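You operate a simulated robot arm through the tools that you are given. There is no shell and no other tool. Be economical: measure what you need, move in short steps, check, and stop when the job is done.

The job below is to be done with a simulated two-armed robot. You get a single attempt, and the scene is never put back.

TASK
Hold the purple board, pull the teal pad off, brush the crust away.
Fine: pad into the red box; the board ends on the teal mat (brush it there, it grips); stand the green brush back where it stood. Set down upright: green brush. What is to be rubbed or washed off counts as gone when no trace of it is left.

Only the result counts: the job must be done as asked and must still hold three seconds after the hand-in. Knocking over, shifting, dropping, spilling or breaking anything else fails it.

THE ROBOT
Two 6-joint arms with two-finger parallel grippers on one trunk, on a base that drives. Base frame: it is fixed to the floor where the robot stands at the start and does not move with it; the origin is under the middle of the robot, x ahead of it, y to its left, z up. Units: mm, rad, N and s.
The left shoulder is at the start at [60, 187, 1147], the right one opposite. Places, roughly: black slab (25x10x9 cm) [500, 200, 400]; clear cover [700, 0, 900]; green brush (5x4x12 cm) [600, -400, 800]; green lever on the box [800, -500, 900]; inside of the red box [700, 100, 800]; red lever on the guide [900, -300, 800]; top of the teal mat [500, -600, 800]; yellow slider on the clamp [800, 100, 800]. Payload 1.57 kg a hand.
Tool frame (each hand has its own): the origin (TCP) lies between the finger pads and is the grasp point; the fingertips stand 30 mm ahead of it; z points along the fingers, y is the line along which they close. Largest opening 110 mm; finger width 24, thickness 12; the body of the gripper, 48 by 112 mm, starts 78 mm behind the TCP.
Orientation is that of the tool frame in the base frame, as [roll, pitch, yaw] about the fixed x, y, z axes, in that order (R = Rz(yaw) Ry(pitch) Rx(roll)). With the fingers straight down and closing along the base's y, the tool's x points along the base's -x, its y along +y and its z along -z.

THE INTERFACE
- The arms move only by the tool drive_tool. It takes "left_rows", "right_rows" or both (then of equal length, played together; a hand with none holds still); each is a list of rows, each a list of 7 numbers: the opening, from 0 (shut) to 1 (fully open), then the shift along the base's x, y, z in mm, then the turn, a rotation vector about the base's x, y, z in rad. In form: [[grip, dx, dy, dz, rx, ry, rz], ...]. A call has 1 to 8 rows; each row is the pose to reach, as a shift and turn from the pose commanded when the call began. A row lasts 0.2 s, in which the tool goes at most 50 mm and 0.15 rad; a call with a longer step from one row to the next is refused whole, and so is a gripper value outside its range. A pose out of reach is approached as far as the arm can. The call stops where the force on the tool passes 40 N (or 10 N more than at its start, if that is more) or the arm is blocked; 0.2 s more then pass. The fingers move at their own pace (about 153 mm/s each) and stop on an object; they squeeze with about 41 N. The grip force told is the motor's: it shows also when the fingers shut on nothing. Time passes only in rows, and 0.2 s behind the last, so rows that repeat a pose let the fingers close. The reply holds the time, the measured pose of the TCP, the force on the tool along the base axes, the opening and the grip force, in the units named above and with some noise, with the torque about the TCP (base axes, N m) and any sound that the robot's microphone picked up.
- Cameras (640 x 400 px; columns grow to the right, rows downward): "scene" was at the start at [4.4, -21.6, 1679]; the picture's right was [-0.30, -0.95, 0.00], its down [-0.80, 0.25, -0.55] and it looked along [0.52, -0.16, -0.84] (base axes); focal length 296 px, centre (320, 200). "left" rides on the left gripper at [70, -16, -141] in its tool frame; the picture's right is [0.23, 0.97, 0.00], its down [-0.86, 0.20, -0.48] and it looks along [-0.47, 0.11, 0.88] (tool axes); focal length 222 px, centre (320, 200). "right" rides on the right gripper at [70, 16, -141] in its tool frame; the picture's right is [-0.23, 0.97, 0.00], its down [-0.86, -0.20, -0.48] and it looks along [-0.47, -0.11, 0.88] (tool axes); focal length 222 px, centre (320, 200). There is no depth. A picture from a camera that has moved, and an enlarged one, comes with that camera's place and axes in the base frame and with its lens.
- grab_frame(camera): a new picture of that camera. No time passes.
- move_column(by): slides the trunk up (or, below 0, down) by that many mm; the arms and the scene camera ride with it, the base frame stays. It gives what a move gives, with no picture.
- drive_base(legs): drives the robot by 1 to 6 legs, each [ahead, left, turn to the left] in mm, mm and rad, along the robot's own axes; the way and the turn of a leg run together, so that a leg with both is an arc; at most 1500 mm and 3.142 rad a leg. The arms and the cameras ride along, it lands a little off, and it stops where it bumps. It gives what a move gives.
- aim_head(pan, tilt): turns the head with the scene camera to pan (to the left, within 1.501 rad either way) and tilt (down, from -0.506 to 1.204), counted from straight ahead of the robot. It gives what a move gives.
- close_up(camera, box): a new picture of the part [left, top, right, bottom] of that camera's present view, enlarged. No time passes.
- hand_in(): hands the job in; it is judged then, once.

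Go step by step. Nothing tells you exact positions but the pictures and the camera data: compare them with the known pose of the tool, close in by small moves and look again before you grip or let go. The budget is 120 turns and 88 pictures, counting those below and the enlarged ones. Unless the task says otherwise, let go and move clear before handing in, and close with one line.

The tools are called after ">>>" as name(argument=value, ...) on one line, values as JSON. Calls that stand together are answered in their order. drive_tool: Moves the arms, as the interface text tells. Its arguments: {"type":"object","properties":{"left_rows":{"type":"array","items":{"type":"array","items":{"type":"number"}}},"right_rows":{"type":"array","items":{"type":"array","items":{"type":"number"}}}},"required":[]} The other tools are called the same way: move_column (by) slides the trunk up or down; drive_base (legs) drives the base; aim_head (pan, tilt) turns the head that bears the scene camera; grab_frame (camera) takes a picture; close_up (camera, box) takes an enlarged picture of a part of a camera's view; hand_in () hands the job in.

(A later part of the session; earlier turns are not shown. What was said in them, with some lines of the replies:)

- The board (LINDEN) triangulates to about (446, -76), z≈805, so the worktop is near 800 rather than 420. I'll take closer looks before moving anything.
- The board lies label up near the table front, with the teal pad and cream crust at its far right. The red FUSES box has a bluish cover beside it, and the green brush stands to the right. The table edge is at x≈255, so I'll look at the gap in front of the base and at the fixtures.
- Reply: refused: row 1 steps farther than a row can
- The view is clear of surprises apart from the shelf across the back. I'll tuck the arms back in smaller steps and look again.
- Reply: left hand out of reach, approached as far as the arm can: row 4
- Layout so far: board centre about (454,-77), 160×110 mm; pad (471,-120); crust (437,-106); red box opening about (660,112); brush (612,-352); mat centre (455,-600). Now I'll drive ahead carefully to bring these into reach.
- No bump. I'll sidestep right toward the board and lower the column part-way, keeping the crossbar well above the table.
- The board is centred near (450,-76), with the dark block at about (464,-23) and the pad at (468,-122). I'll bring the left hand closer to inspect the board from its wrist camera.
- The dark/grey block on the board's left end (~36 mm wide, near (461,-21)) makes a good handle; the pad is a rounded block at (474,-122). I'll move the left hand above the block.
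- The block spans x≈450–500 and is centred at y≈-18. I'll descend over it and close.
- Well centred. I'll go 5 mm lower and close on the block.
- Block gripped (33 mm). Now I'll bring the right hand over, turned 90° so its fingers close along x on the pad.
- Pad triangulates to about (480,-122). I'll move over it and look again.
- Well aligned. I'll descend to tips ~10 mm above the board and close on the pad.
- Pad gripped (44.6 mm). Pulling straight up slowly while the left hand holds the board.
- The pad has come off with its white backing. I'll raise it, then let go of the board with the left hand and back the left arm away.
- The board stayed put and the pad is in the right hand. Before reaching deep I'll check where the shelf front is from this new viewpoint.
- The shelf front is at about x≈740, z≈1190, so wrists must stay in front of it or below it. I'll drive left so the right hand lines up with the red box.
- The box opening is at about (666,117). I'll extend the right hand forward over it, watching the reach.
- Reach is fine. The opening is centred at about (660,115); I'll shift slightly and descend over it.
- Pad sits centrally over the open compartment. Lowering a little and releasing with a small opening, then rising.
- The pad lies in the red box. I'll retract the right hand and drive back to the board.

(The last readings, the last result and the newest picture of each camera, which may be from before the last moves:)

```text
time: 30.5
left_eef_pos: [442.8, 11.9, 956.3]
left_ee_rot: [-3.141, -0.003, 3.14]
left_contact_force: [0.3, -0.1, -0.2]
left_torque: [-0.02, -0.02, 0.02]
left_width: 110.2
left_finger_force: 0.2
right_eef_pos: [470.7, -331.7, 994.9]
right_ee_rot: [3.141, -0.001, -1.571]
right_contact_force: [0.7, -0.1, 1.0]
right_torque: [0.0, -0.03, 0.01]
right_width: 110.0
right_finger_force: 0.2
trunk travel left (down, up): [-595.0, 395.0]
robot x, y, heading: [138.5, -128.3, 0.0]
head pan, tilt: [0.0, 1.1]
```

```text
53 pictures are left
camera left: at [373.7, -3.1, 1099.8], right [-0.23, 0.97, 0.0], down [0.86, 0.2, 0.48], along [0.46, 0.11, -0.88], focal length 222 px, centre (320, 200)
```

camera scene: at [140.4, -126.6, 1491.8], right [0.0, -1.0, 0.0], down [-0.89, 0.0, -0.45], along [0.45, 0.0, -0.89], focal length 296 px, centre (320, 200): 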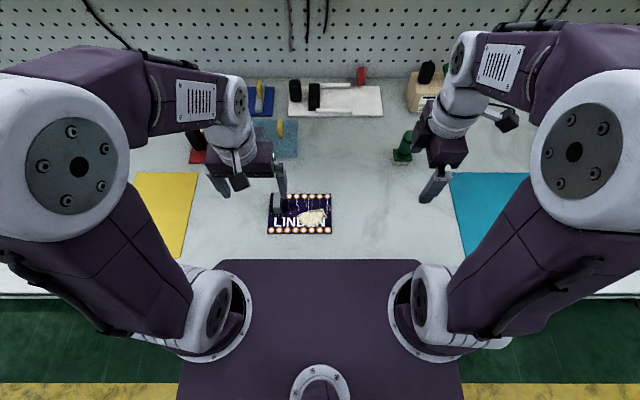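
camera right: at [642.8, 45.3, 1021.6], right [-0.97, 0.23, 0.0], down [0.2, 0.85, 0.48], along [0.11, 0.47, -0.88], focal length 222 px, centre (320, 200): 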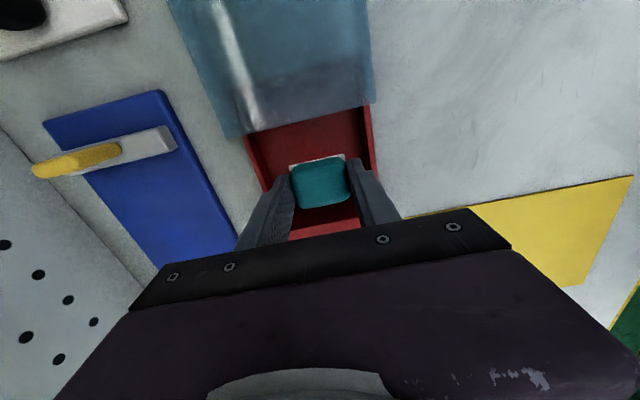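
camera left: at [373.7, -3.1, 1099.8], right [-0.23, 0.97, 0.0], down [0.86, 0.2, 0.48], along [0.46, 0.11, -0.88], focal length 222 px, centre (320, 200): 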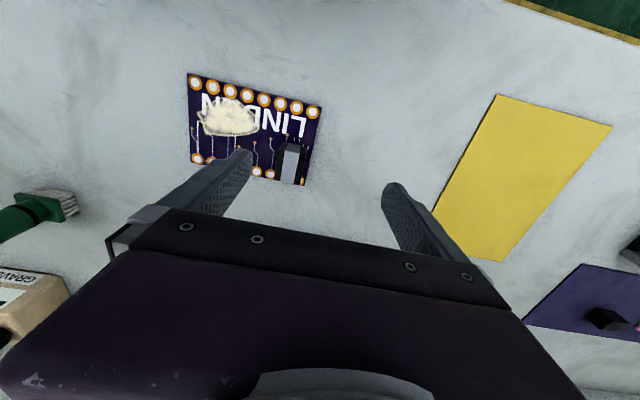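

Board is unmoved. I'll fetch the brush with the right hand first so I can carry both together; moving above it now.

>>> drive_tool(right_rows=[[1, 45, -5, 0, 0, 0, 0], [1, 90, -10, 0, 0, 0, 0], [1, 110, -15, 0, 0, 0, 0]])

>>> grab_frame(camera="right")

>>> close_up(camera="scene", box=[360, 110, 456, 170])

```text
time: 31.3
left_eef_pos: [443.7, 11.9, 956.7]
left_ee_rot: [-3.141, -0.004, 3.141]
left_contact_force: [0.5, -0.1, 0.1]
left_torque: [0.01, -0.01, 0.0]
left_width: 109.7
left_finger_force: 0.0
right_eef_pos: [581.0, -347.4, 994.6]
right_ee_rot: [-3.141, -0.002, -1.57]
right_contact_force: [-0.2, -0.6, -0.3]
right_torque: [0.0, 0.02, 0.01]
right_width: 109.9
right_finger_force: 0.1
trunk travel left (down, up): [-595.0, 395.0]
robot x, y, heading: [139.6, -128.1, -0.003]
head pan, tilt: [0.0, 1.1]
```

```text
52 pictures are left
camera right: at [564.1, -416.4, 1137.0], right [-0.97, 0.23, 0.0], down [0.2, 0.85, 0.48], along [0.11, 0.47, -0.88], focal length 222 px, centre (320, 200)
```

right: 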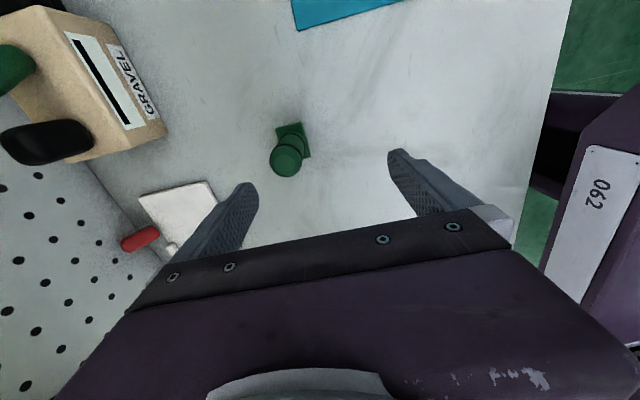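

```text
6.67 times, centred on (408, 140) of scene
camera zoom: at [140.5, -126.9, 1491.8], right [0.0, -1.0, 0.0], down [-0.89, 0.0, -0.45], along [0.45, 0.0, -0.89], focal length 1975 px, centre (-267, 600)
```

zoom: 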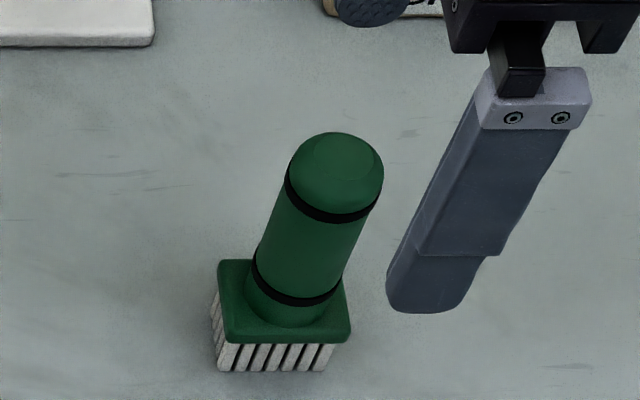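

Brush stands at about (613,-353), top near z=920. I'll centre over it, lower, and check before closing.

>>> drive_tool(right_rows=[[1, 32, -6, 0, 0, 0, 0], [1, 32, -6, -40, 0, 0, 0], [1, 32, -6, -80, 0, 0, 0], [1, 32, -6, -112, 0, 0, 0], [1, 32, -6, -112, 0, 0, 0]])

>>> grab_frame(camera="right")

>>> close_up(camera="scene", box=[360, 100, 456, 160])

```text
time: 32.5
left_eef_pos: [441.5, 12.2, 956.9]
left_ee_rot: [3.14, -0.003, -3.141]
left_contact_force: [-0.4, 0.2, 0.2]
left_torque: [-0.02, -0.04, -0.01]
left_width: 109.9
left_finger_force: 0.1
right_eef_pos: [611.0, -354.0, 884.0]
right_ee_rot: [-3.141, 0.0, -1.572]
right_contact_force: [0.1, -0.1, -0.1]
right_torque: [0.01, 0.0, -0.01]
right_width: 110.2
right_finger_force: 0.1
trunk travel left (down, up): [-595.0, 395.0]
robot x, y, heading: [141.8, -123.3, 0.003]
head pan, tilt: [0.0, 1.1]
```

```text
50 pictures are left
camera right: at [594.3, -422.5, 1025.5], right [-0.97, 0.23, 0.0], down [0.2, 0.86, 0.48], along [0.11, 0.47, -0.88], focal length 222 px, centre (320, 200)
```

right: 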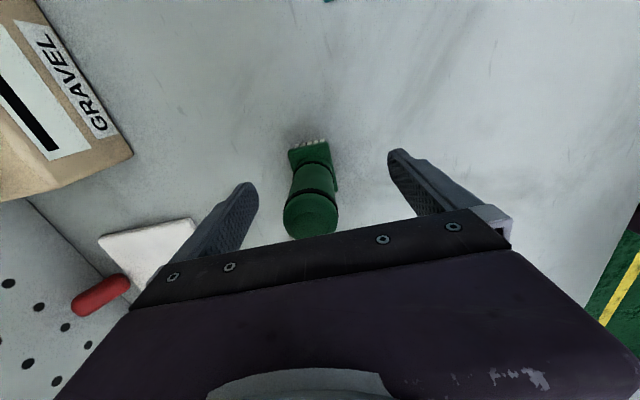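

```text
6.67 times, centred on (408, 130) of scene
camera zoom: at [139.6, -126.4, 1491.8], right [0.0, -1.0, 0.0], down [-0.89, 0.0, -0.45], along [0.45, 0.0, -0.89], focal length 1975 px, centre (-267, 667)
```

zoom: 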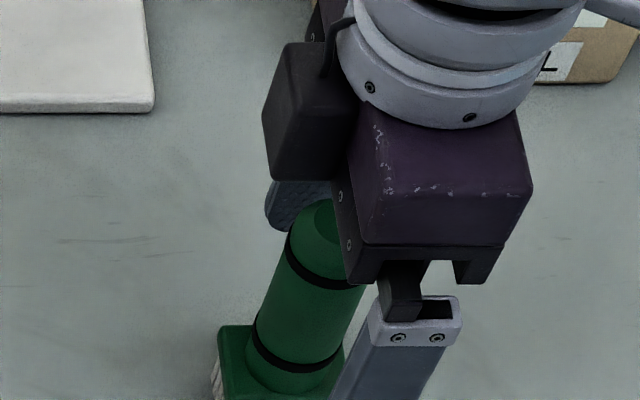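

The brush is ~4 mm further in x than the hand, so it stands at about (615,-354). Correct and close.

>>> drive_tool(right_rows=[[1, 4, 0, -1, 0, 0, 0], [0.4, 4, 0, -1, 0, 0, 0], [0, 4, 0, -1, 0, 0, 0], [0, 4, 0, -1, 0, 0, 0], [0, 4, 0, -1, 0, 0, 0]])

>>> grab_frame(camera="right")

```text
time: 33.7
left_eef_pos: [443.4, 12.4, 955.5]
left_ee_rot: [-3.141, -0.004, 3.141]
left_contact_force: [1.0, 1.0, -0.1]
left_torque: [0.0, 0.02, -0.01]
left_width: 110.0
left_finger_force: 0.0
right_eef_pos: [615.3, -354.1, 882.6]
right_ee_rot: [3.141, -0.001, -1.571]
right_contact_force: [0.5, -0.4, 1.2]
right_torque: [-0.04, -0.03, 0.04]
right_width: 33.0
right_finger_force: 41.0
trunk travel left (down, up): [-595.0, 395.0]
robot x, y, heading: [141.6, -127.8, 0.002]
head pan, tilt: [0.0, 1.1]
```

```text
48 pictures are left
camera right: at [598.6, -422.4, 1024.3], right [-0.97, 0.23, 0.0], down [0.2, 0.86, 0.48], along [0.11, 0.47, -0.88], focal length 222 px, centre (320, 200)
```

right: 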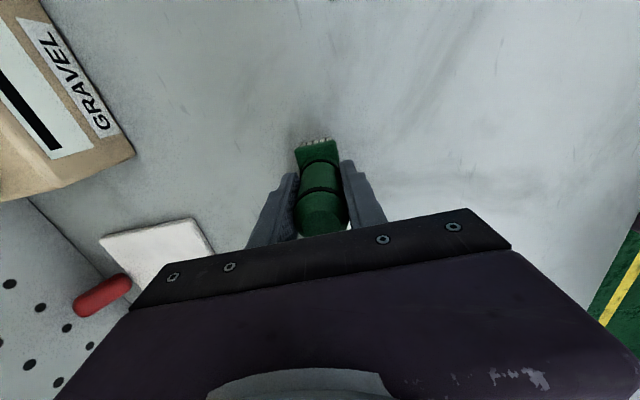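

Brush gripped at TCP (615.3,-354.1,882.6), which is where it must return. I'll lift it and bring the left hand back over the board block.

>>> drive_tool(left_rows=[[1, 10, -10, -20, 0, 0, 0], [1, 20, -20, -40, 0, 0, 0], [1, 30, -31, -60, 0, 0, 0], [1, 31, -31, -90, 0, 0, 0], [1, 31, -31, -113, 0, 0, 0], [1, 31, -31, -113, 0, 0, 0]], right_rows=[[0, 0, 0, 35, 0, 0, 0], [0, 0, 0, 75, 0, 0, 0], [0, -20, 0, 110, 0, 0, 0], [0, -60, -10, 110, 0, 0, 0], [0, -100, -20, 110, 0, 0, 0], [0, -130, -35, 110, 0, 0, 0]])

>>> close_up(camera="left", box=[180, 80, 420, 230])

>>> grab_frame(camera="scene")

```text
time: 35.1
left_eef_pos: [474.5, -19.4, 843.1]
left_ee_rot: [3.14, -0.002, 3.14]
left_contact_force: [0.0, 0.5, 0.0]
left_torque: [-0.02, -0.02, -0.01]
left_width: 110.1
left_finger_force: 0.0
right_eef_pos: [483.9, -388.4, 992.7]
right_ee_rot: [-3.14, 0.0, -1.572]
right_contact_force: [-1.2, -0.1, -1.8]
right_torque: [-0.02, -0.05, -0.02]
right_width: 32.9
right_finger_force: 41.4
trunk travel left (down, up): [-595.0, 395.0]
robot x, y, heading: [143.3, -130.5, -0.004]
head pan, tilt: [0.0, 1.1]
```

```text
2.67 times, centred on (300, 155) of left
camera zoom: at [404.2, -34.4, 986.5], right [-0.23, 0.97, 0.0], down [0.86, 0.2, 0.48], along [0.46, 0.11, -0.88], focal length 592 px, centre (373, 320)
```

zoom: 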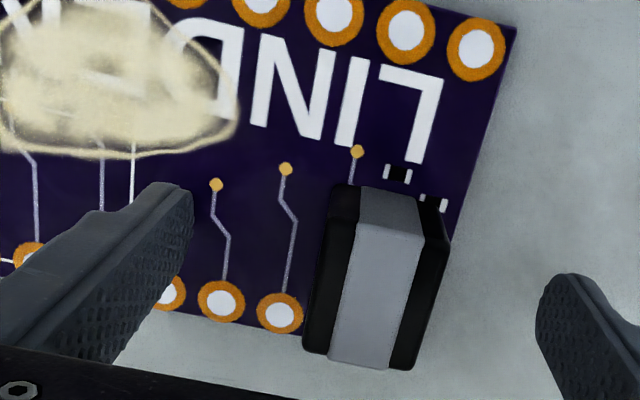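

```text
46 pictures are left
camera scene: at [138.8, -127.2, 1491.8], right [0.0, -1.0, 0.0], down [-0.89, 0.0, -0.45], along [0.45, 0.0, -0.89], focal length 296 px, centre (320, 200)
```

scene: 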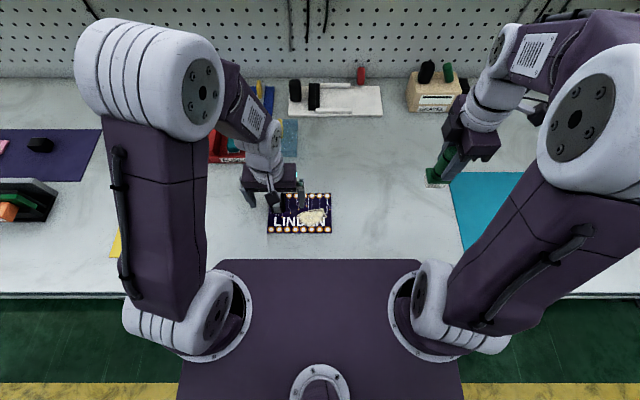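

Aligned again. Closing on the block and lifting a little to see whether the board hangs level.

>>> drive_tool(left_rows=[[0.4, 0, 0, -1, 0, 0, 0], [0, 0, 0, -1, 0, 0, 0], [0, 0, 0, -1, 0, 0, 0], [0, 0, 0, 10, 0, 0, 0], [0, 0, 0, 30, 0, 0, 0], [0, 0, 0, 60, 0, 0, 0]])

>>> grab_frame(camera="left")

>>> close_up(camera="scene", box=[236, 140, 364, 240])

```text
time: 36.5
left_eef_pos: [474.5, -19.9, 904.2]
left_ee_rot: [3.14, -0.002, 3.141]
left_contact_force: [0.5, 0.1, 0.2]
left_torque: [0.02, 0.0, -0.03]
left_width: 32.7
left_finger_force: 40.9
right_eef_pos: [484.1, -387.4, 993.9]
right_ee_rot: [-3.141, 0.0, -1.571]
right_contact_force: [0.6, 0.2, -0.7]
right_torque: [-0.01, 0.0, 0.05]
right_width: 32.7
right_finger_force: 41.0
trunk travel left (down, up): [-595.0, 395.0]
robot x, y, heading: [137.9, -124.1, 0.002]
head pan, tilt: [0.0, 1.1]
```

```text
45 pictures are left
camera left: at [404.4, -34.2, 1047.2], right [-0.23, 0.97, 0.0], down [0.86, 0.2, 0.48], along [0.46, 0.11, -0.88], focal length 222 px, centre (320, 200)
```

left: 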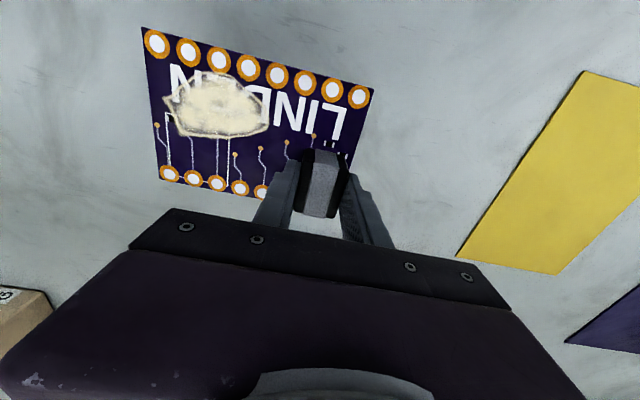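

```text
4.00 times, centred on (300, 190) of scene
camera zoom: at [139.4, -126.6, 1491.8], right [0.0, -1.0, 0.0], down [-0.89, 0.0, -0.45], along [0.45, 0.0, -0.89], focal length 1185 px, centre (400, 240)
```

zoom: 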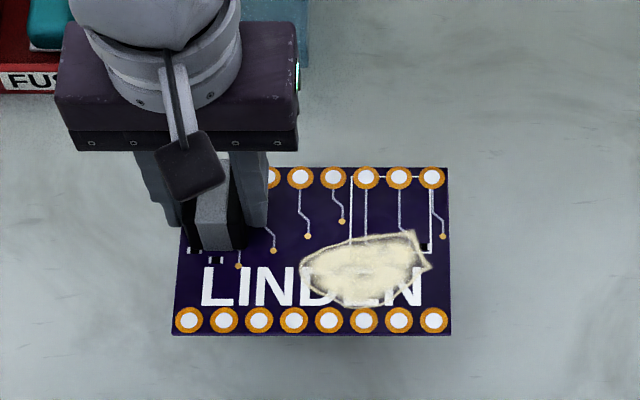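

The board hangs level. Before driving right I'll tuck the right hand inward and look to the right side for obstacles.

>>> drive_tool(left_rows=[[0, 0, 0, 20, 0, 0, 0], [0, 0, 0, 30, 0, 0, 0], [0, 0, 0, 30, 0, 0, 0]], right_rows=[[0, -15, 25, 20, 0, 0, 0], [0, -30, 50, 40, 0, 0, 0], [0, -45, 75, 50, 0, 0, 0]])

>>> aim_head(pan=-0.9, tilt=0.7)

>>> grab_frame(camera="scene")

```text
time: 37.3
left_eef_pos: [474.7, -19.2, 934.7]
left_ee_rot: [-3.142, -0.002, 3.141]
left_contact_force: [1.3, 0.5, -0.5]
left_torque: [0.05, -0.01, 0.03]
left_width: 33.0
left_finger_force: 40.3
right_eef_pos: [437.9, -312.7, 1043.2]
right_ee_rot: [3.141, 0.0, -1.57]
right_contact_force: [-0.2, 0.7, -1.1]
right_torque: [-0.04, 0.0, 0.03]
right_width: 32.9
right_finger_force: 40.6
trunk travel left (down, up): [-595.0, 395.0]
robot x, y, heading: [138.4, -127.3, -0.0]
head pan, tilt: [0.0, 1.1]
```

```text
time: 38.5
left_eef_pos: [474.9, -18.1, 934.1]
left_ee_rot: [-3.141, -0.003, -3.141]
left_contact_force: [0.7, -0.4, -0.9]
left_torque: [0.01, -0.02, 0.0]
left_width: 33.0
left_finger_force: 41.1
right_eef_pos: [439.1, -313.5, 1042.3]
right_ee_rot: [-3.142, -0.001, -1.571]
right_contact_force: [0.5, 0.4, -0.7]
right_torque: [0.03, 0.05, -0.01]
right_width: 32.8
right_finger_force: 41.1
trunk travel left (down, up): [-595.0, 395.0]
robot x, y, heading: [141.6, -123.6, 0.002]
head pan, tilt: [-0.901, 0.7]
```

```text
43 pictures are left
camera scene: at [130.2, -193.2, 1521.8], right [-0.78, -0.62, 0.0], down [-0.4, 0.5, -0.76], along [0.48, -0.6, -0.64], focal length 296 px, centre (320, 200)
```

scene: 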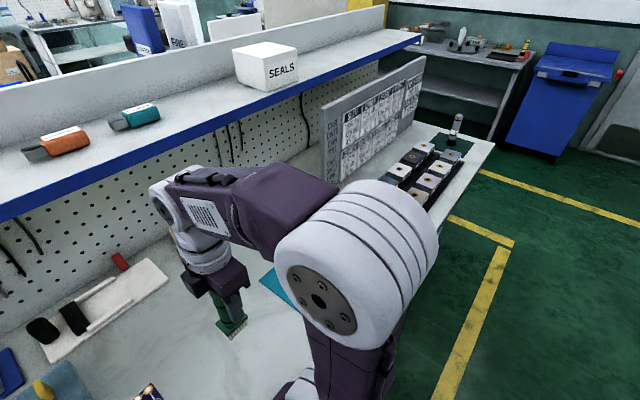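

The only thing on the right is an upright panel near (700,-930), well beyond the hands' path at x<500. Driving right to the mat.

>>> drive_base(legs=[[0, -525, 0]])

>>> aim_head(pan=0.0, tilt=1.1)

>>> grab_frame(camera="scene")

```text
time: 41.6
left_eef_pos: [474.4, -543.6, 934.0]
left_ee_rot: [3.141, -0.005, 3.14]
left_contact_force: [-0.2, -0.6, -0.4]
left_torque: [0.04, -0.03, -0.01]
left_width: 32.8
left_finger_force: 41.2
right_eef_pos: [437.8, -838.0, 1042.2]
right_ee_rot: [-3.141, 0.0, -1.575]
right_contact_force: [0.0, -0.5, -0.1]
right_torque: [0.0, 0.0, 0.04]
right_width: 32.8
right_finger_force: 41.2
trunk travel left (down, up): [-595.0, 395.0]
robot x, y, heading: [138.6, -649.7, -0.003]
head pan, tilt: [-0.901, 0.7]
```

```text
time: 42.8
left_eef_pos: [474.6, -544.8, 933.4]
left_ee_rot: [-3.141, -0.002, 3.139]
left_contact_force: [-0.5, -0.2, -0.7]
left_torque: [0.04, 0.02, 0.03]
left_width: 33.4
left_finger_force: 40.8
right_eef_pos: [438.0, -838.4, 1042.6]
right_ee_rot: [-3.141, 0.001, -1.574]
right_contact_force: [0.8, -0.5, -0.4]
right_torque: [0.01, 0.0, 0.01]
right_width: 32.6
right_finger_force: 41.2
trunk travel left (down, up): [-595.0, 395.0]
robot x, y, heading: [140.9, -650.5, 0.0]
head pan, tilt: [0.0, 1.1]
```

```text
42 pictures are left
camera scene: at [140.2, -651.3, 1491.8], right [0.0, -1.0, 0.0], down [-0.89, 0.0, -0.45], along [0.45, 0.0, -0.89], focal length 296 px, centre (320, 200)
```

scene: 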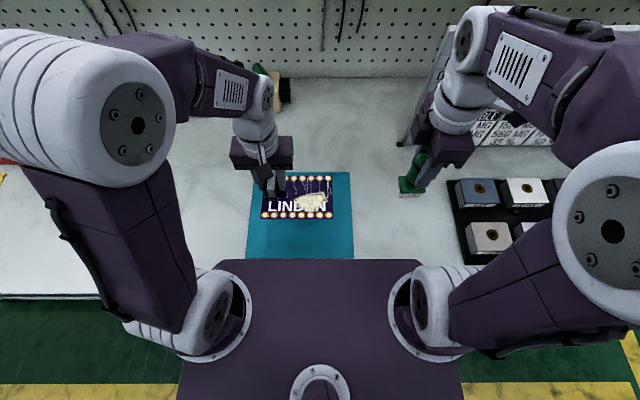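

The board hangs over the mat centre. I'll lower it onto the mat gently.

>>> drive_tool(left_rows=[[0, 4, 0, -40, 0, 0, 0], [0, 4, 0, -75, 0, 0, 0], [0, 4, 0, -82, 0, 0, 0], [0, 4, 0, -86, 0, 0, 0], [0, 4, 0, -89, 0, 0, 0]])

>>> grab_frame(camera="left")

```text
time: 44.0
left_eef_pos: [479.1, -543.9, 845.9]
left_ee_rot: [-3.141, 0.0, 3.14]
left_contact_force: [2.7, 4.2, 14.9]
left_torque: [-0.04, 0.97, -0.04]
left_width: 32.9
left_finger_force: 40.6
right_eef_pos: [437.9, -838.1, 1043.3]
right_ee_rot: [3.14, -0.001, -1.572]
right_contact_force: [0.7, 0.2, -1.2]
right_torque: [-0.01, -0.01, 0.01]
right_width: 32.7
right_finger_force: 40.3
trunk travel left (down, up): [-595.0, 395.0]
robot x, y, heading: [144.4, -649.7, -0.008]
head pan, tilt: [0.0, 1.1]
```

```text
41 pictures are left
camera left: at [408.3, -559.6, 988.4], right [-0.22, 0.97, 0.0], down [0.86, 0.2, 0.48], along [0.47, 0.11, -0.88], focal length 222 px, centre (320, 200)
```

left: 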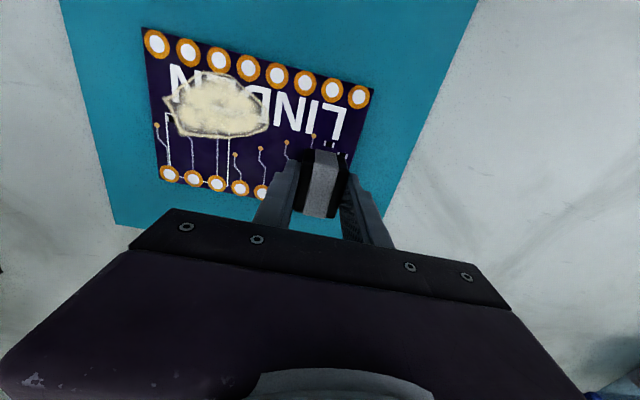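

The board is on the mat (15 N contact). Releasing it and moving the left hand up and away to the left.

>>> drive_tool(left_rows=[[0.5, 0, 0, 0, 0, 0, 0], [1, 0, 0, 0, 0, 0, 0], [1, 0, 0, 5, 0, 0, 0], [1, 0, 0, 45, 0, 0, 0], [1, 0, 20, 85, 0, 0, 0], [1, 0, 60, 105, 0, 0, 0], [1, 0, 100, 115, 0, 0, 0], [1, 0, 130, 120, 0, 0, 0]])

>>> close_up(camera="scene", box=[232, 150, 392, 250])

```text
time: 45.8
left_eef_pos: [479.8, -415.1, 964.1]
left_ee_rot: [3.141, -0.004, 3.137]
left_contact_force: [-0.2, -0.1, 0.6]
left_torque: [-0.01, -0.02, 0.01]
left_width: 109.9
left_finger_force: 0.1
right_eef_pos: [439.6, -837.6, 1042.7]
right_ee_rot: [3.141, 0.0, -1.574]
right_contact_force: [0.7, -0.1, -1.0]
right_torque: [-0.02, 0.0, -0.03]
right_width: 32.9
right_finger_force: 41.0
trunk travel left (down, up): [-595.0, 395.0]
robot x, y, heading: [139.2, -653.2, 0.001]
head pan, tilt: [0.0, 1.1]
```

```text
4.00 times, centred on (312, 200) of scene
camera zoom: at [140.1, -650.4, 1491.8], right [0.0, -1.0, 0.0], down [-0.89, 0.0, -0.45], along [0.45, 0.0, -0.89], focal length 1185 px, centre (352, 200)
```

zoom: 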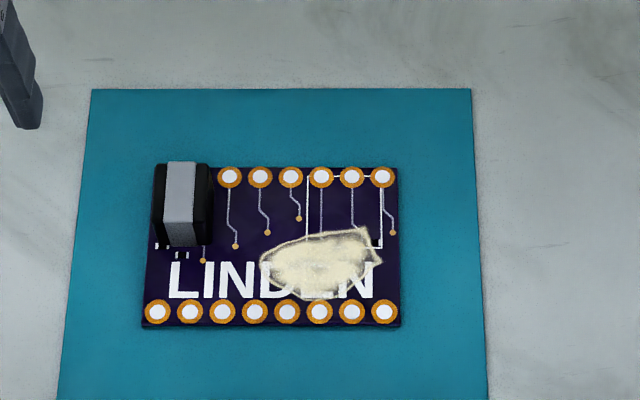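

The crust spans x 417–468, y -591 to -669. I'll bring the brush over the board's right end, just above the surface, then press down until light contact.

>>> drive_tool(right_rows=[[0, -2, 35, -20, 0, 0, 0], [0, -4, 70, -45, 0, 0, 0], [0, -6, 105, -75, 0, 0, 0], [0, -8, 140, -105, 0, 0, 0], [0, -8, 160, -135, 0, 0, 0], [0, -8, 165, -140, 0, 0, 0]])

>>> drive_tool(right_rows=[[0, 0, 0, -3, 0, 0, 0], [0, 0, 0, -6, 0, 0, 0], [0, 0, 0, -9, 0, 0, 0], [0, 0, 0, -11, 0, 0, 0]])

>>> grab_frame(camera="right")

>>> close_up(camera="scene", box=[232, 150, 392, 250])

```text
time: 47.2
left_eef_pos: [476.3, -417.5, 966.2]
left_ee_rot: [3.14, 0.0, 3.138]
left_contact_force: [0.1, 0.3, -0.2]
left_torque: [0.0, 0.0, 0.02]
left_width: 109.9
left_finger_force: 0.1
right_eef_pos: [431.6, -673.8, 904.1]
right_ee_rot: [-3.135, 0.006, -1.576]
right_contact_force: [1.8, -4.6, 36.0]
right_torque: [0.2, 0.79, 0.11]
right_width: 32.7
right_finger_force: 40.6
trunk travel left (down, up): [-595.0, 395.0]
robot x, y, heading: [138.3, -650.3, -0.004]
head pan, tilt: [0.0, 1.1]
```

```text
time: 48.2
left_eef_pos: [477.7, -416.6, 965.6]
left_ee_rot: [-3.141, -0.001, 3.139]
left_contact_force: [0.0, -0.7, 0.2]
left_torque: [0.01, 0.02, 0.02]
left_width: 110.1
left_finger_force: 0.0
right_eef_pos: [430.9, -672.3, 891.6]
right_ee_rot: [-3.14, 0.003, -1.575]
right_contact_force: [7.9, -2.3, 34.4]
right_torque: [0.06, -0.68, -0.08]
right_width: 32.9
right_finger_force: 40.7
trunk travel left (down, up): [-595.0, 395.0]
robot x, y, heading: [139.5, -648.8, -0.003]
head pan, tilt: [0.0, 1.1]
```

```text
39 pictures are left
camera right: at [413.6, -741.8, 1033.5], right [-0.97, 0.23, 0.0], down [0.2, 0.85, 0.48], along [0.11, 0.47, -0.88], focal length 222 px, centre (320, 200)
```

right: 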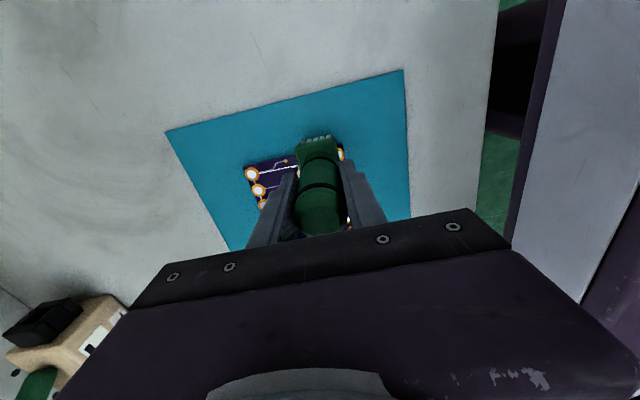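

```text
4.00 times, centred on (312, 200) of scene
camera zoom: at [138.6, -651.4, 1491.9], right [0.0, -1.0, 0.0], down [-0.89, 0.0, -0.45], along [0.45, 0.0, -0.89], focal length 1185 px, centre (352, 200)
```

zoom: 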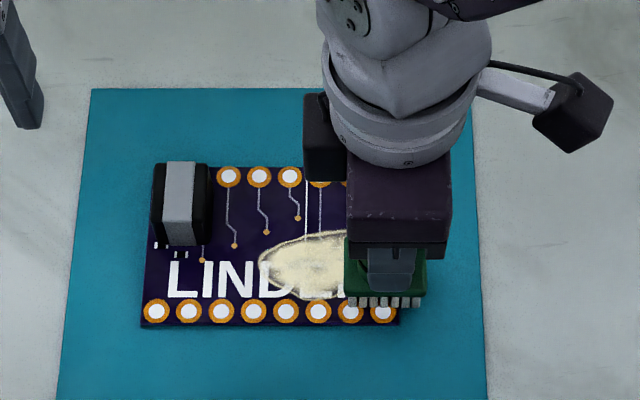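

The brush is in contact at 34 N, which is more pressure than I want. I'll ease up a few mm and read the force.

>>> drive_tool(right_rows=[[0, 0, 0, 3, 0, 0, 0], [0, 0, 0, 3, 0, 0, 0]])

>>> close_up(camera="right", box=[220, 100, 420, 250])

```text
time: 48.8
left_eef_pos: [478.5, -416.1, 964.2]
left_ee_rot: [3.141, -0.005, 3.139]
left_contact_force: [0.4, 0.2, -0.3]
left_torque: [-0.02, 0.0, 0.01]
left_width: 110.1
left_finger_force: 0.0
right_eef_pos: [430.3, -673.3, 894.4]
right_ee_rot: [3.139, -0.001, -1.576]
right_contact_force: [0.0, 0.1, -0.4]
right_torque: [0.0, 0.03, 0.01]
right_width: 32.6
right_finger_force: 40.8
trunk travel left (down, up): [-595.0, 395.0]
robot x, y, heading: [140.8, -653.6, -0.005]
head pan, tilt: [0.0, 1.1]
```

```text
2.67 times, centred on (320, 175) of right
camera zoom: at [413.7, -742.2, 1035.4], right [-0.97, 0.23, 0.0], down [0.2, 0.86, 0.48], along [0.11, 0.46, -0.88], focal length 592 px, centre (320, 267)
```

zoom: 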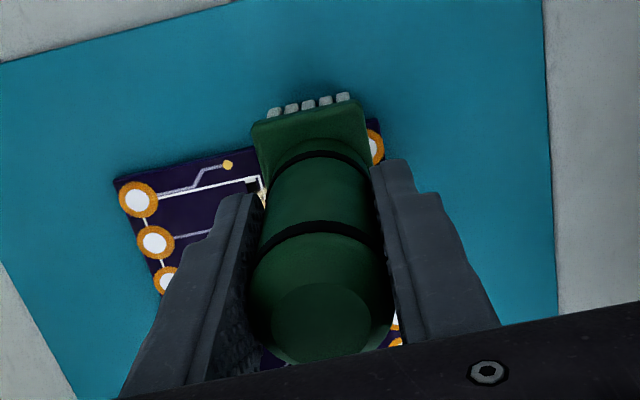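

No contact at 894.4, so the surface is at about 893 and the brush hasn't slipped in the grip. I'll sweep along y with light pressure over the near half of the crust.

>>> drive_tool(right_rows=[[0, 0, 0, -2, 0, 0, 0], [0, 0, 20, -2, 0, 0, 0], [0, 0, 40, -2, 0, 0, 0], [0, 0, 60, -2, 0, 0, 0], [0, 0, 80, -2, 0, 0, 0]])

>>> close_up(camera="scene", box=[232, 150, 392, 250])

```text
time: 50.0
left_eef_pos: [478.5, -415.0, 965.0]
left_ee_rot: [3.141, -0.004, 3.139]
left_contact_force: [0.0, 0.2, 1.0]
left_torque: [0.01, -0.02, 0.0]
left_width: 109.9
left_finger_force: 0.1
right_eef_pos: [430.1, -592.4, 892.2]
right_ee_rot: [-3.141, -0.002, -1.575]
right_contact_force: [0.0, -0.1, -0.4]
right_torque: [-0.01, 0.06, 0.0]
right_width: 32.6
right_finger_force: 41.3
trunk travel left (down, up): [-595.0, 395.0]
robot x, y, heading: [141.7, -652.4, -0.003]
head pan, tilt: [0.0, 1.1]
```

```text
4.00 times, centred on (312, 200) of scene
camera zoom: at [140.0, -650.3, 1491.8], right [0.0, -1.0, 0.0], down [-0.89, 0.0, -0.45], along [0.45, 0.0, -0.89], focal length 1185 px, centre (352, 200)
```

zoom: 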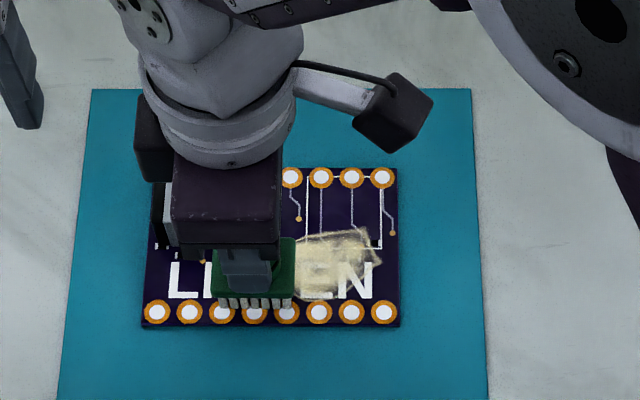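

The crust is already thinning where the bristles passed. Continuing back-and-forth strokes at slightly more pressure, also covering the far half.

>>> drive_tool(right_rows=[[0, 0, -30, -1, 0, 0, 0], [0, 0, -60, -1, 0, 0, 0], [0, 0, -88, -1, 0, 0, 0], [0, 22, -88, -1, 0, 0, 0], [0, 22, -60, -1, 0, 0, 0], [0, 22, -30, -1, 0, 0, 0], [0, 22, -3, -1, 0, 0, 0], [0, 10, -3, -1, 0, 0, 0]])

>>> drive_tool(right_rows=[[0, 0, -30, 0, 0, 0, 0], [0, 0, -60, 0, 0, 0, 0], [0, 0, -85, 0, 0, 0, 0], [0, 14, -85, 0, 0, 0, 0], [0, 14, -60, 0, 0, 0, 0], [0, 14, -30, 0, 0, 0, 0], [0, 14, 0, 0, 0, 0, 0], [0, -14, 0, 0, 0, 0, 0]])

>>> close_up(camera="scene", box=[232, 150, 392, 250])

```text
time: 51.8
left_eef_pos: [478.6, -416.3, 964.9]
left_ee_rot: [-3.141, -0.003, 3.14]
left_contact_force: [0.3, -0.1, -0.1]
left_torque: [0.02, -0.01, 0.0]
left_width: 109.9
left_finger_force: 0.2
right_eef_pos: [441.3, -594.9, 891.8]
right_ee_rot: [-3.138, 0.004, -1.576]
right_contact_force: [4.7, 2.0, 14.2]
right_torque: [0.09, -0.36, 0.03]
right_width: 32.7
right_finger_force: 40.7
trunk travel left (down, up): [-595.0, 395.0]
robot x, y, heading: [143.0, -646.5, -0.005]
head pan, tilt: [0.0, 1.1]
```

```text
time: 53.6
left_eef_pos: [478.0, -415.5, 965.7]
left_ee_rot: [3.139, -0.003, 3.14]
left_contact_force: [-0.8, 0.3, -0.3]
left_torque: [0.0, -0.02, -0.01]
left_width: 110.1
left_finger_force: 0.0
right_eef_pos: [424.9, -597.2, 892.7]
right_ee_rot: [3.141, -0.001, -1.575]
right_contact_force: [0.2, -0.6, -0.4]
right_torque: [0.0, 0.0, -0.02]
right_width: 32.5
right_finger_force: 41.0
trunk travel left (down, up): [-595.0, 395.0]
robot x, y, heading: [141.5, -650.0, -0.005]
head pan, tilt: [0.0, 1.1]
```

```text
4.00 times, centred on (312, 200) of scene
camera zoom: at [138.1, -651.6, 1491.7], right [0.0, -1.0, 0.0], down [-0.89, 0.0, -0.46], along [0.46, 0.0, -0.89], focal length 1185 px, centre (352, 200)
```

zoom: 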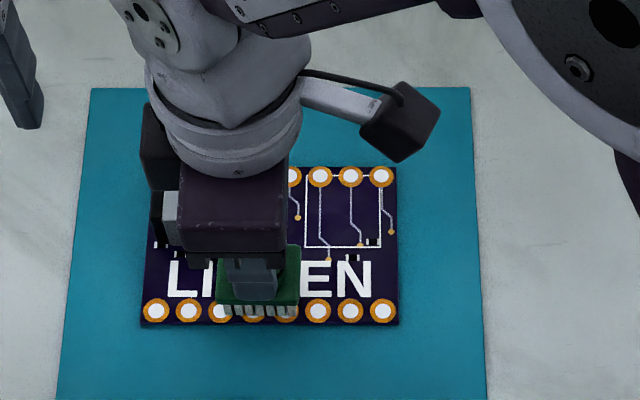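

The visible part is clean. I'll lift the brush off and check the whole board for traces.

>>> drive_tool(right_rows=[[0, 0, 0, 15, 0, 0, 0], [0, 0, -10, 50, 0, 0, 0], [0, 0, -45, 80, 0, 0, 0], [0, 0, -90, 95, 0, 0, 0], [0, 0, -130, 100, 0, 0, 0]])

>>> close_up(camera="scene", box=[264, 180, 344, 230])

>>> close_up(camera="right", box=[200, 80, 440, 250])

```text
time: 54.8
left_eef_pos: [478.0, -416.1, 964.6]
left_ee_rot: [3.14, -0.003, 3.139]
left_contact_force: [0.0, -0.4, 0.9]
left_torque: [0.0, 0.01, 0.02]
left_width: 110.0
left_finger_force: 0.1
right_eef_pos: [427.3, -726.8, 992.3]
right_ee_rot: [3.141, 0.0, -1.572]
right_contact_force: [-0.2, 0.8, -0.1]
right_torque: [-0.01, -0.04, -0.04]
right_width: 32.6
right_finger_force: 41.3
trunk travel left (down, up): [-595.0, 395.0]
robot x, y, heading: [138.5, -652.8, -0.002]
head pan, tilt: [0.0, 1.1]
```

```text
8.00 times, centred on (304, 205) of scene
camera zoom: at [139.8, -652.2, 1491.8], right [0.0, -1.0, 0.0], down [-0.89, 0.0, -0.45], along [0.45, 0.0, -0.89], focal length 2370 px, centre (448, 160)
```

zoom: 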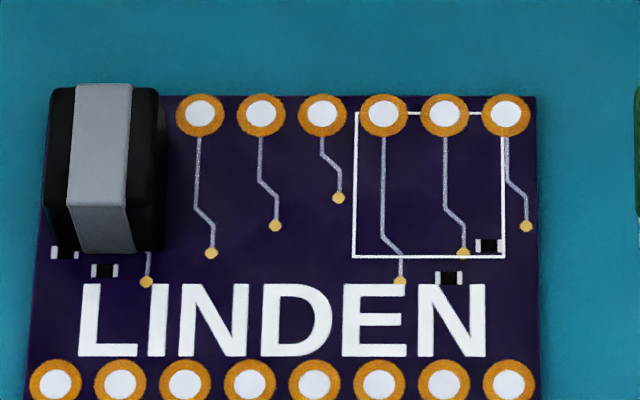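

```text
2.35 times, centred on (320, 165) of right
camera zoom: at [410.8, -796.4, 1134.2], right [-0.97, 0.23, 0.0], down [0.2, 0.85, 0.48], along [0.11, 0.47, -0.88], focal length 523 px, centre (320, 282)
```

zoom: 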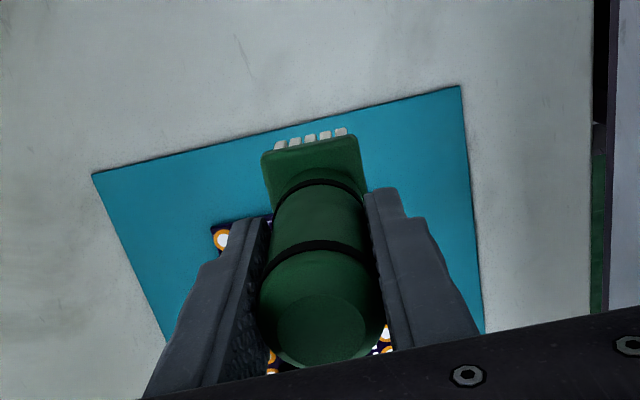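

The board is completely clean and lies on the mat. Now I'll drive left to take the brush back to its spot.

>>> drive_base(legs=[[0, 440, 0]])

>>> grab_frame(camera="scene")

```text
time: 57.6
left_eef_pos: [478.9, 25.2, 964.2]
left_ee_rot: [-3.141, -0.005, 3.141]
left_contact_force: [0.4, -1.2, 0.1]
left_torque: [0.02, 0.04, 0.0]
left_width: 110.1
left_finger_force: 0.1
right_eef_pos: [427.8, -285.5, 993.2]
right_ee_rot: [3.142, -0.002, -1.57]
right_contact_force: [-0.1, 0.0, -0.9]
right_torque: [-0.01, 0.03, -0.03]
right_width: 32.5
right_finger_force: 40.9
trunk travel left (down, up): [-595.0, 395.0]
robot x, y, heading: [137.7, -212.5, 0.002]
head pan, tilt: [0.0, 1.1]
stopped in leg 1: the robot was blocked; the commanded pose is now the measured one
```

```text
32 pictures are left
camera scene: at [140.4, -211.8, 1491.8], right [0.0, -1.0, 0.0], down [-0.89, 0.0, -0.45], along [0.45, 0.0, -0.89], focal length 296 px, centre (320, 200)
```

scene: 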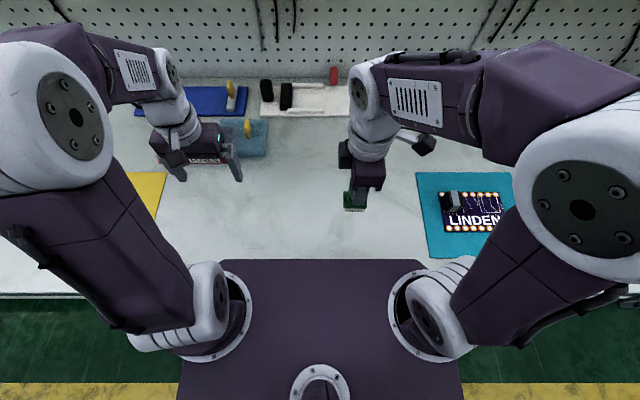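

The leg ended right at its target despite the "blocked" note, and nothing is displaced. Now moving the brush above its original spot (615,-354).

>>> drive_tool(right_rows=[[0, 40, -15, 0, 0, 0, 0], [0, 80, -30, 0, 0, 0, 0], [0, 120, -45, 0, 0, 0, 0], [0, 160, -60, 0, 0, 0, 0], [0, 187, -68, -20, 0, 0, 0], [0, 187, -68, -60, 0, 0, 0], [0, 187, -68, -95, 0, 0, 0], [0, 187, -68, -95, 0, 0, 0]])

>>> grab_frame(camera="right")

>>> close_up(camera="scene", box=[320, 90, 448, 170])

```text
time: 59.4
left_eef_pos: [478.2, 24.3, 964.2]
left_ee_rot: [-3.141, -0.003, -3.14]
left_contact_force: [-0.1, 0.3, -0.7]
left_torque: [-0.05, -0.01, 0.02]
left_width: 110.2
left_finger_force: 0.2
right_eef_pos: [614.2, -353.9, 895.3]
right_ee_rot: [3.14, 0.0, -1.57]
right_contact_force: [0.2, -0.2, -0.7]
right_torque: [-0.01, -0.06, -0.01]
right_width: 32.9
right_finger_force: 40.6
trunk travel left (down, up): [-595.0, 395.0]
robot x, y, heading: [139.5, -210.4, 0.001]
head pan, tilt: [0.0, 1.1]
```

```text
31 pictures are left
camera right: at [597.6, -423.3, 1037.8], right [-0.97, 0.23, 0.0], down [0.2, 0.86, 0.48], along [0.11, 0.47, -0.88], focal length 222 px, centre (320, 200)
```

right: 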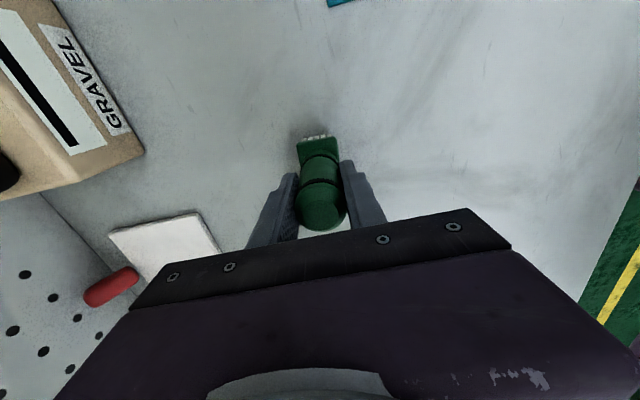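

```text
5.00 times, centred on (384, 130) of scene
camera zoom: at [140.0, -212.2, 1491.8], right [0.0, -1.0, 0.0], down [-0.89, 0.0, -0.45], along [0.45, 0.0, -0.89], focal length 1482 px, centre (0, 550)
```

zoom: 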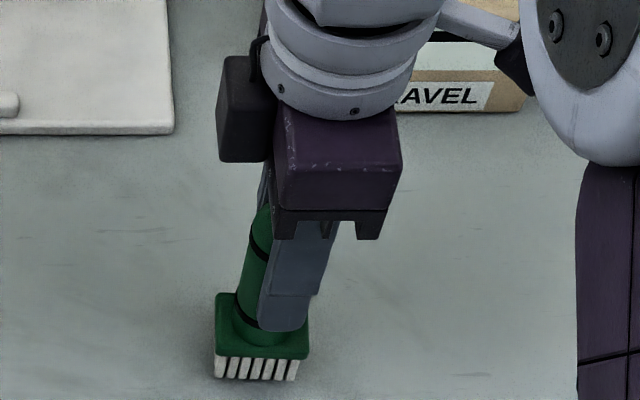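

Upright, over its spot. It may sit a little lower in the grip now, so I'll descend in small steps until contact.

>>> drive_tool(right_rows=[[0, 1, 0, -2, 0, 0, 0], [0, 1, 0, -4, 0, 0, 0], [0, 1, 0, -6, 0, 0, 0], [0, 1, 0, -6, 0, 0, 0]])

```text
time: 60.4
left_eef_pos: [477.8, 25.2, 965.4]
left_ee_rot: [3.141, -0.002, -3.14]
left_contact_force: [-0.2, -0.1, 0.0]
left_torque: [-0.05, 0.01, 0.0]
left_width: 109.9
left_finger_force: 0.1
right_eef_pos: [616.0, -354.5, 892.9]
right_ee_rot: [-3.138, -0.001, -1.571]
right_contact_force: [1.7, -1.7, 11.0]
right_torque: [-0.04, 0.08, 0.06]
right_width: 33.1
right_finger_force: 40.7
trunk travel left (down, up): [-595.0, 395.0]
robot x, y, heading: [141.2, -215.4, -0.0]
head pan, tilt: [0.0, 1.1]
```

Bristles are on the table (11 N). I'll ease off slightly, open, and rise.

>>> drive_tool(right_rows=[[0, 0, 0, 1, 0, 0, 0], [0.5, 0, 0, 1, 0, 0, 0], [0.9, 0, 0, 1, 0, 0, 0], [1, 0, 0, 1, 0, 0, 0], [1, 0, 0, 30, 0, 0, 0], [1, 0, 0, 70, 0, 0, 0], [1, 0, 0, 105, 0, 0, 0]])

>>> drive_tool(right_rows=[[1, -40, 0, 0, 0, 0, 0], [1, -80, 0, 0, 0, 0, 0], [1, -120, 0, 0, 0, 0, 0], [1, -150, 0, 0, 0, 0, 0]])

>>> close_up(camera="scene", box=[320, 90, 448, 170])

>>> grab_frame(camera="scene")

```text
time: 62.0
left_eef_pos: [478.4, 24.6, 965.0]
left_ee_rot: [3.141, -0.004, -3.141]
left_contact_force: [1.0, -0.7, -0.1]
left_torque: [0.01, 0.05, -0.02]
left_width: 110.2
left_finger_force: 0.1
right_eef_pos: [614.0, -355.2, 997.3]
right_ee_rot: [-3.141, 0.001, -1.571]
right_contact_force: [-0.3, 0.2, 0.2]
right_torque: [0.0, -0.03, 0.0]
right_width: 109.8
right_finger_force: 0.0
trunk travel left (down, up): [-595.0, 395.0]
robot x, y, heading: [141.5, -214.6, 0.002]
head pan, tilt: [0.0, 1.1]
```

```text
time: 63.0
left_eef_pos: [478.1, 24.2, 964.9]
left_ee_rot: [-3.141, -0.002, 3.14]
left_contact_force: [0.0, -0.4, 0.4]
left_torque: [0.01, -0.03, -0.02]
left_width: 110.0
left_finger_force: 0.1
right_eef_pos: [465.0, -355.0, 996.2]
right_ee_rot: [-3.141, 0.0, -1.571]
right_contact_force: [-0.5, 0.4, -0.2]
right_torque: [0.0, -0.02, 0.0]
right_width: 109.8
right_finger_force: 0.0
trunk travel left (down, up): [-595.0, 395.0]
robot x, y, heading: [138.6, -211.4, -0.003]
head pan, tilt: [0.0, 1.1]
```

```text
5.00 times, centred on (384, 130) of scene
camera zoom: at [138.9, -212.3, 1491.8], right [0.0, -1.0, 0.0], down [-0.89, 0.0, -0.45], along [0.45, 0.0, -0.89], focal length 1482 px, centre (0, 550)
```

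zoom: 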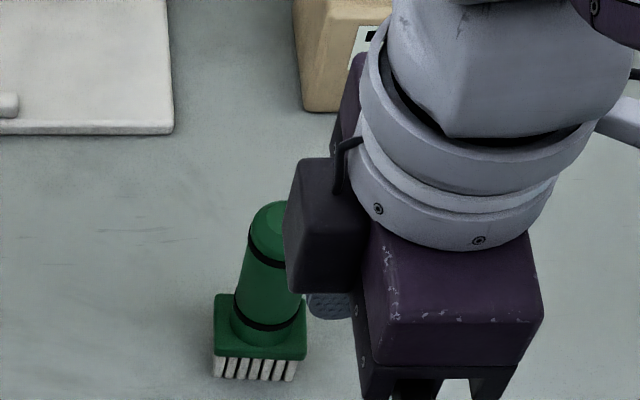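

```text
28 pictures are left
camera scene: at [138.9, -212.3, 1491.8], right [0.0, -1.0, 0.0], down [-0.89, 0.0, -0.45], along [0.45, 0.0, -0.89], focal length 296 px, centre (320, 200)
```

scene: 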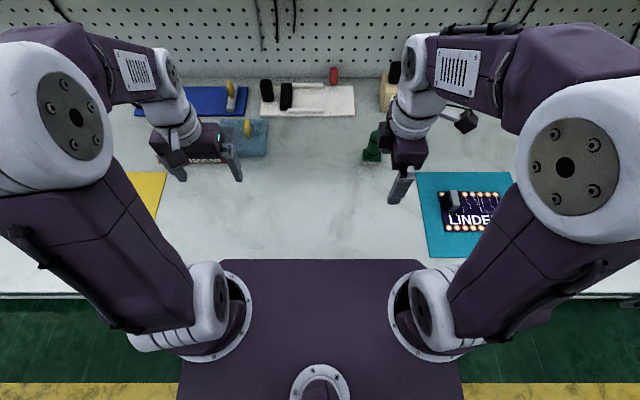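

The brush stands upright on its spot and the board rests on the mat. One last check of the pad in the box after pulling the left hand back.

>>> drive_tool(left_rows=[[1, -40, 0, 10, 0, 0, 0], [1, -70, 35, 20, 0, 0, 0], [1, -80, 75, 20, 0, 0, 0]])

>>> close_up(camera="scene", box=[120, 80, 312, 200])

>>> close_up(camera="scene", box=[340, 110, 532, 230])

```text
time: 63.8
left_eef_pos: [397.1, 100.8, 982.6]
left_ee_rot: [-3.142, -0.004, -3.141]
left_contact_force: [-0.4, -0.6, 0.4]
left_torque: [-0.04, 0.0, -0.01]
left_width: 109.9
left_finger_force: 0.1
right_eef_pos: [468.0, -354.1, 996.0]
right_ee_rot: [3.141, -0.001, -1.571]
right_contact_force: [-0.6, 0.0, -0.3]
right_torque: [-0.01, -0.01, 0.01]
right_width: 110.0
right_finger_force: 0.1
trunk travel left (down, up): [-595.0, 395.0]
robot x, y, heading: [142.5, -211.9, 0.001]
head pan, tilt: [0.0, 1.1]
```

```text
3.33 times, centred on (216, 140) of scene
camera zoom: at [141.5, -211.0, 1491.8], right [0.0, -1.0, 0.0], down [-0.89, 0.0, -0.45], along [0.45, 0.0, -0.89], focal length 988 px, centre (667, 400)
```

zoom: 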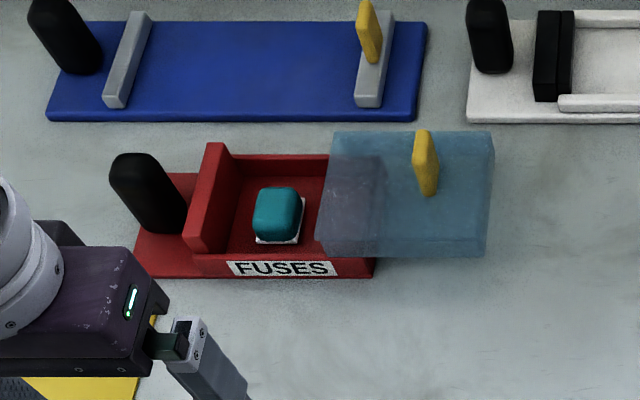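

```text
3.33 times, centred on (436, 170) of scene
camera zoom: at [141.5, -211.0, 1491.8], right [0.0, -1.0, 0.0], down [-0.89, 0.0, -0.45], along [0.45, 0.0, -0.89], focal length 988 px, centre (-67, 300)
```

zoom: 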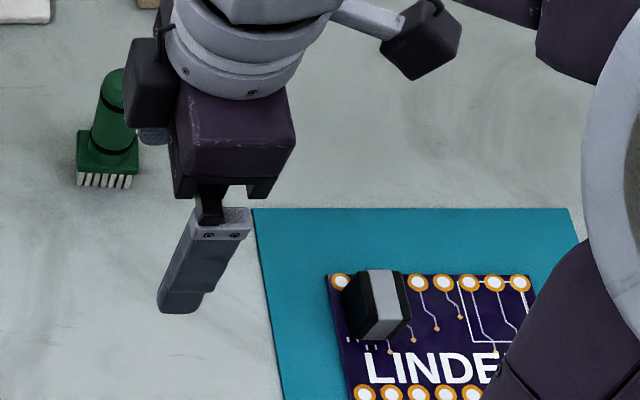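

The pad is in the red box, the clean board is on the teal mat, the brush stands upright on its spot, and both hands are clear. Handing in.

>>> hand_in()

```text
The job is handed in.
```

The job is handed in, and the last pictures show it done: the teal pad is in the red box, and the purple board is on the teal mat with no crust visible. The green brush stands upright within a few millimetres of where it stood.
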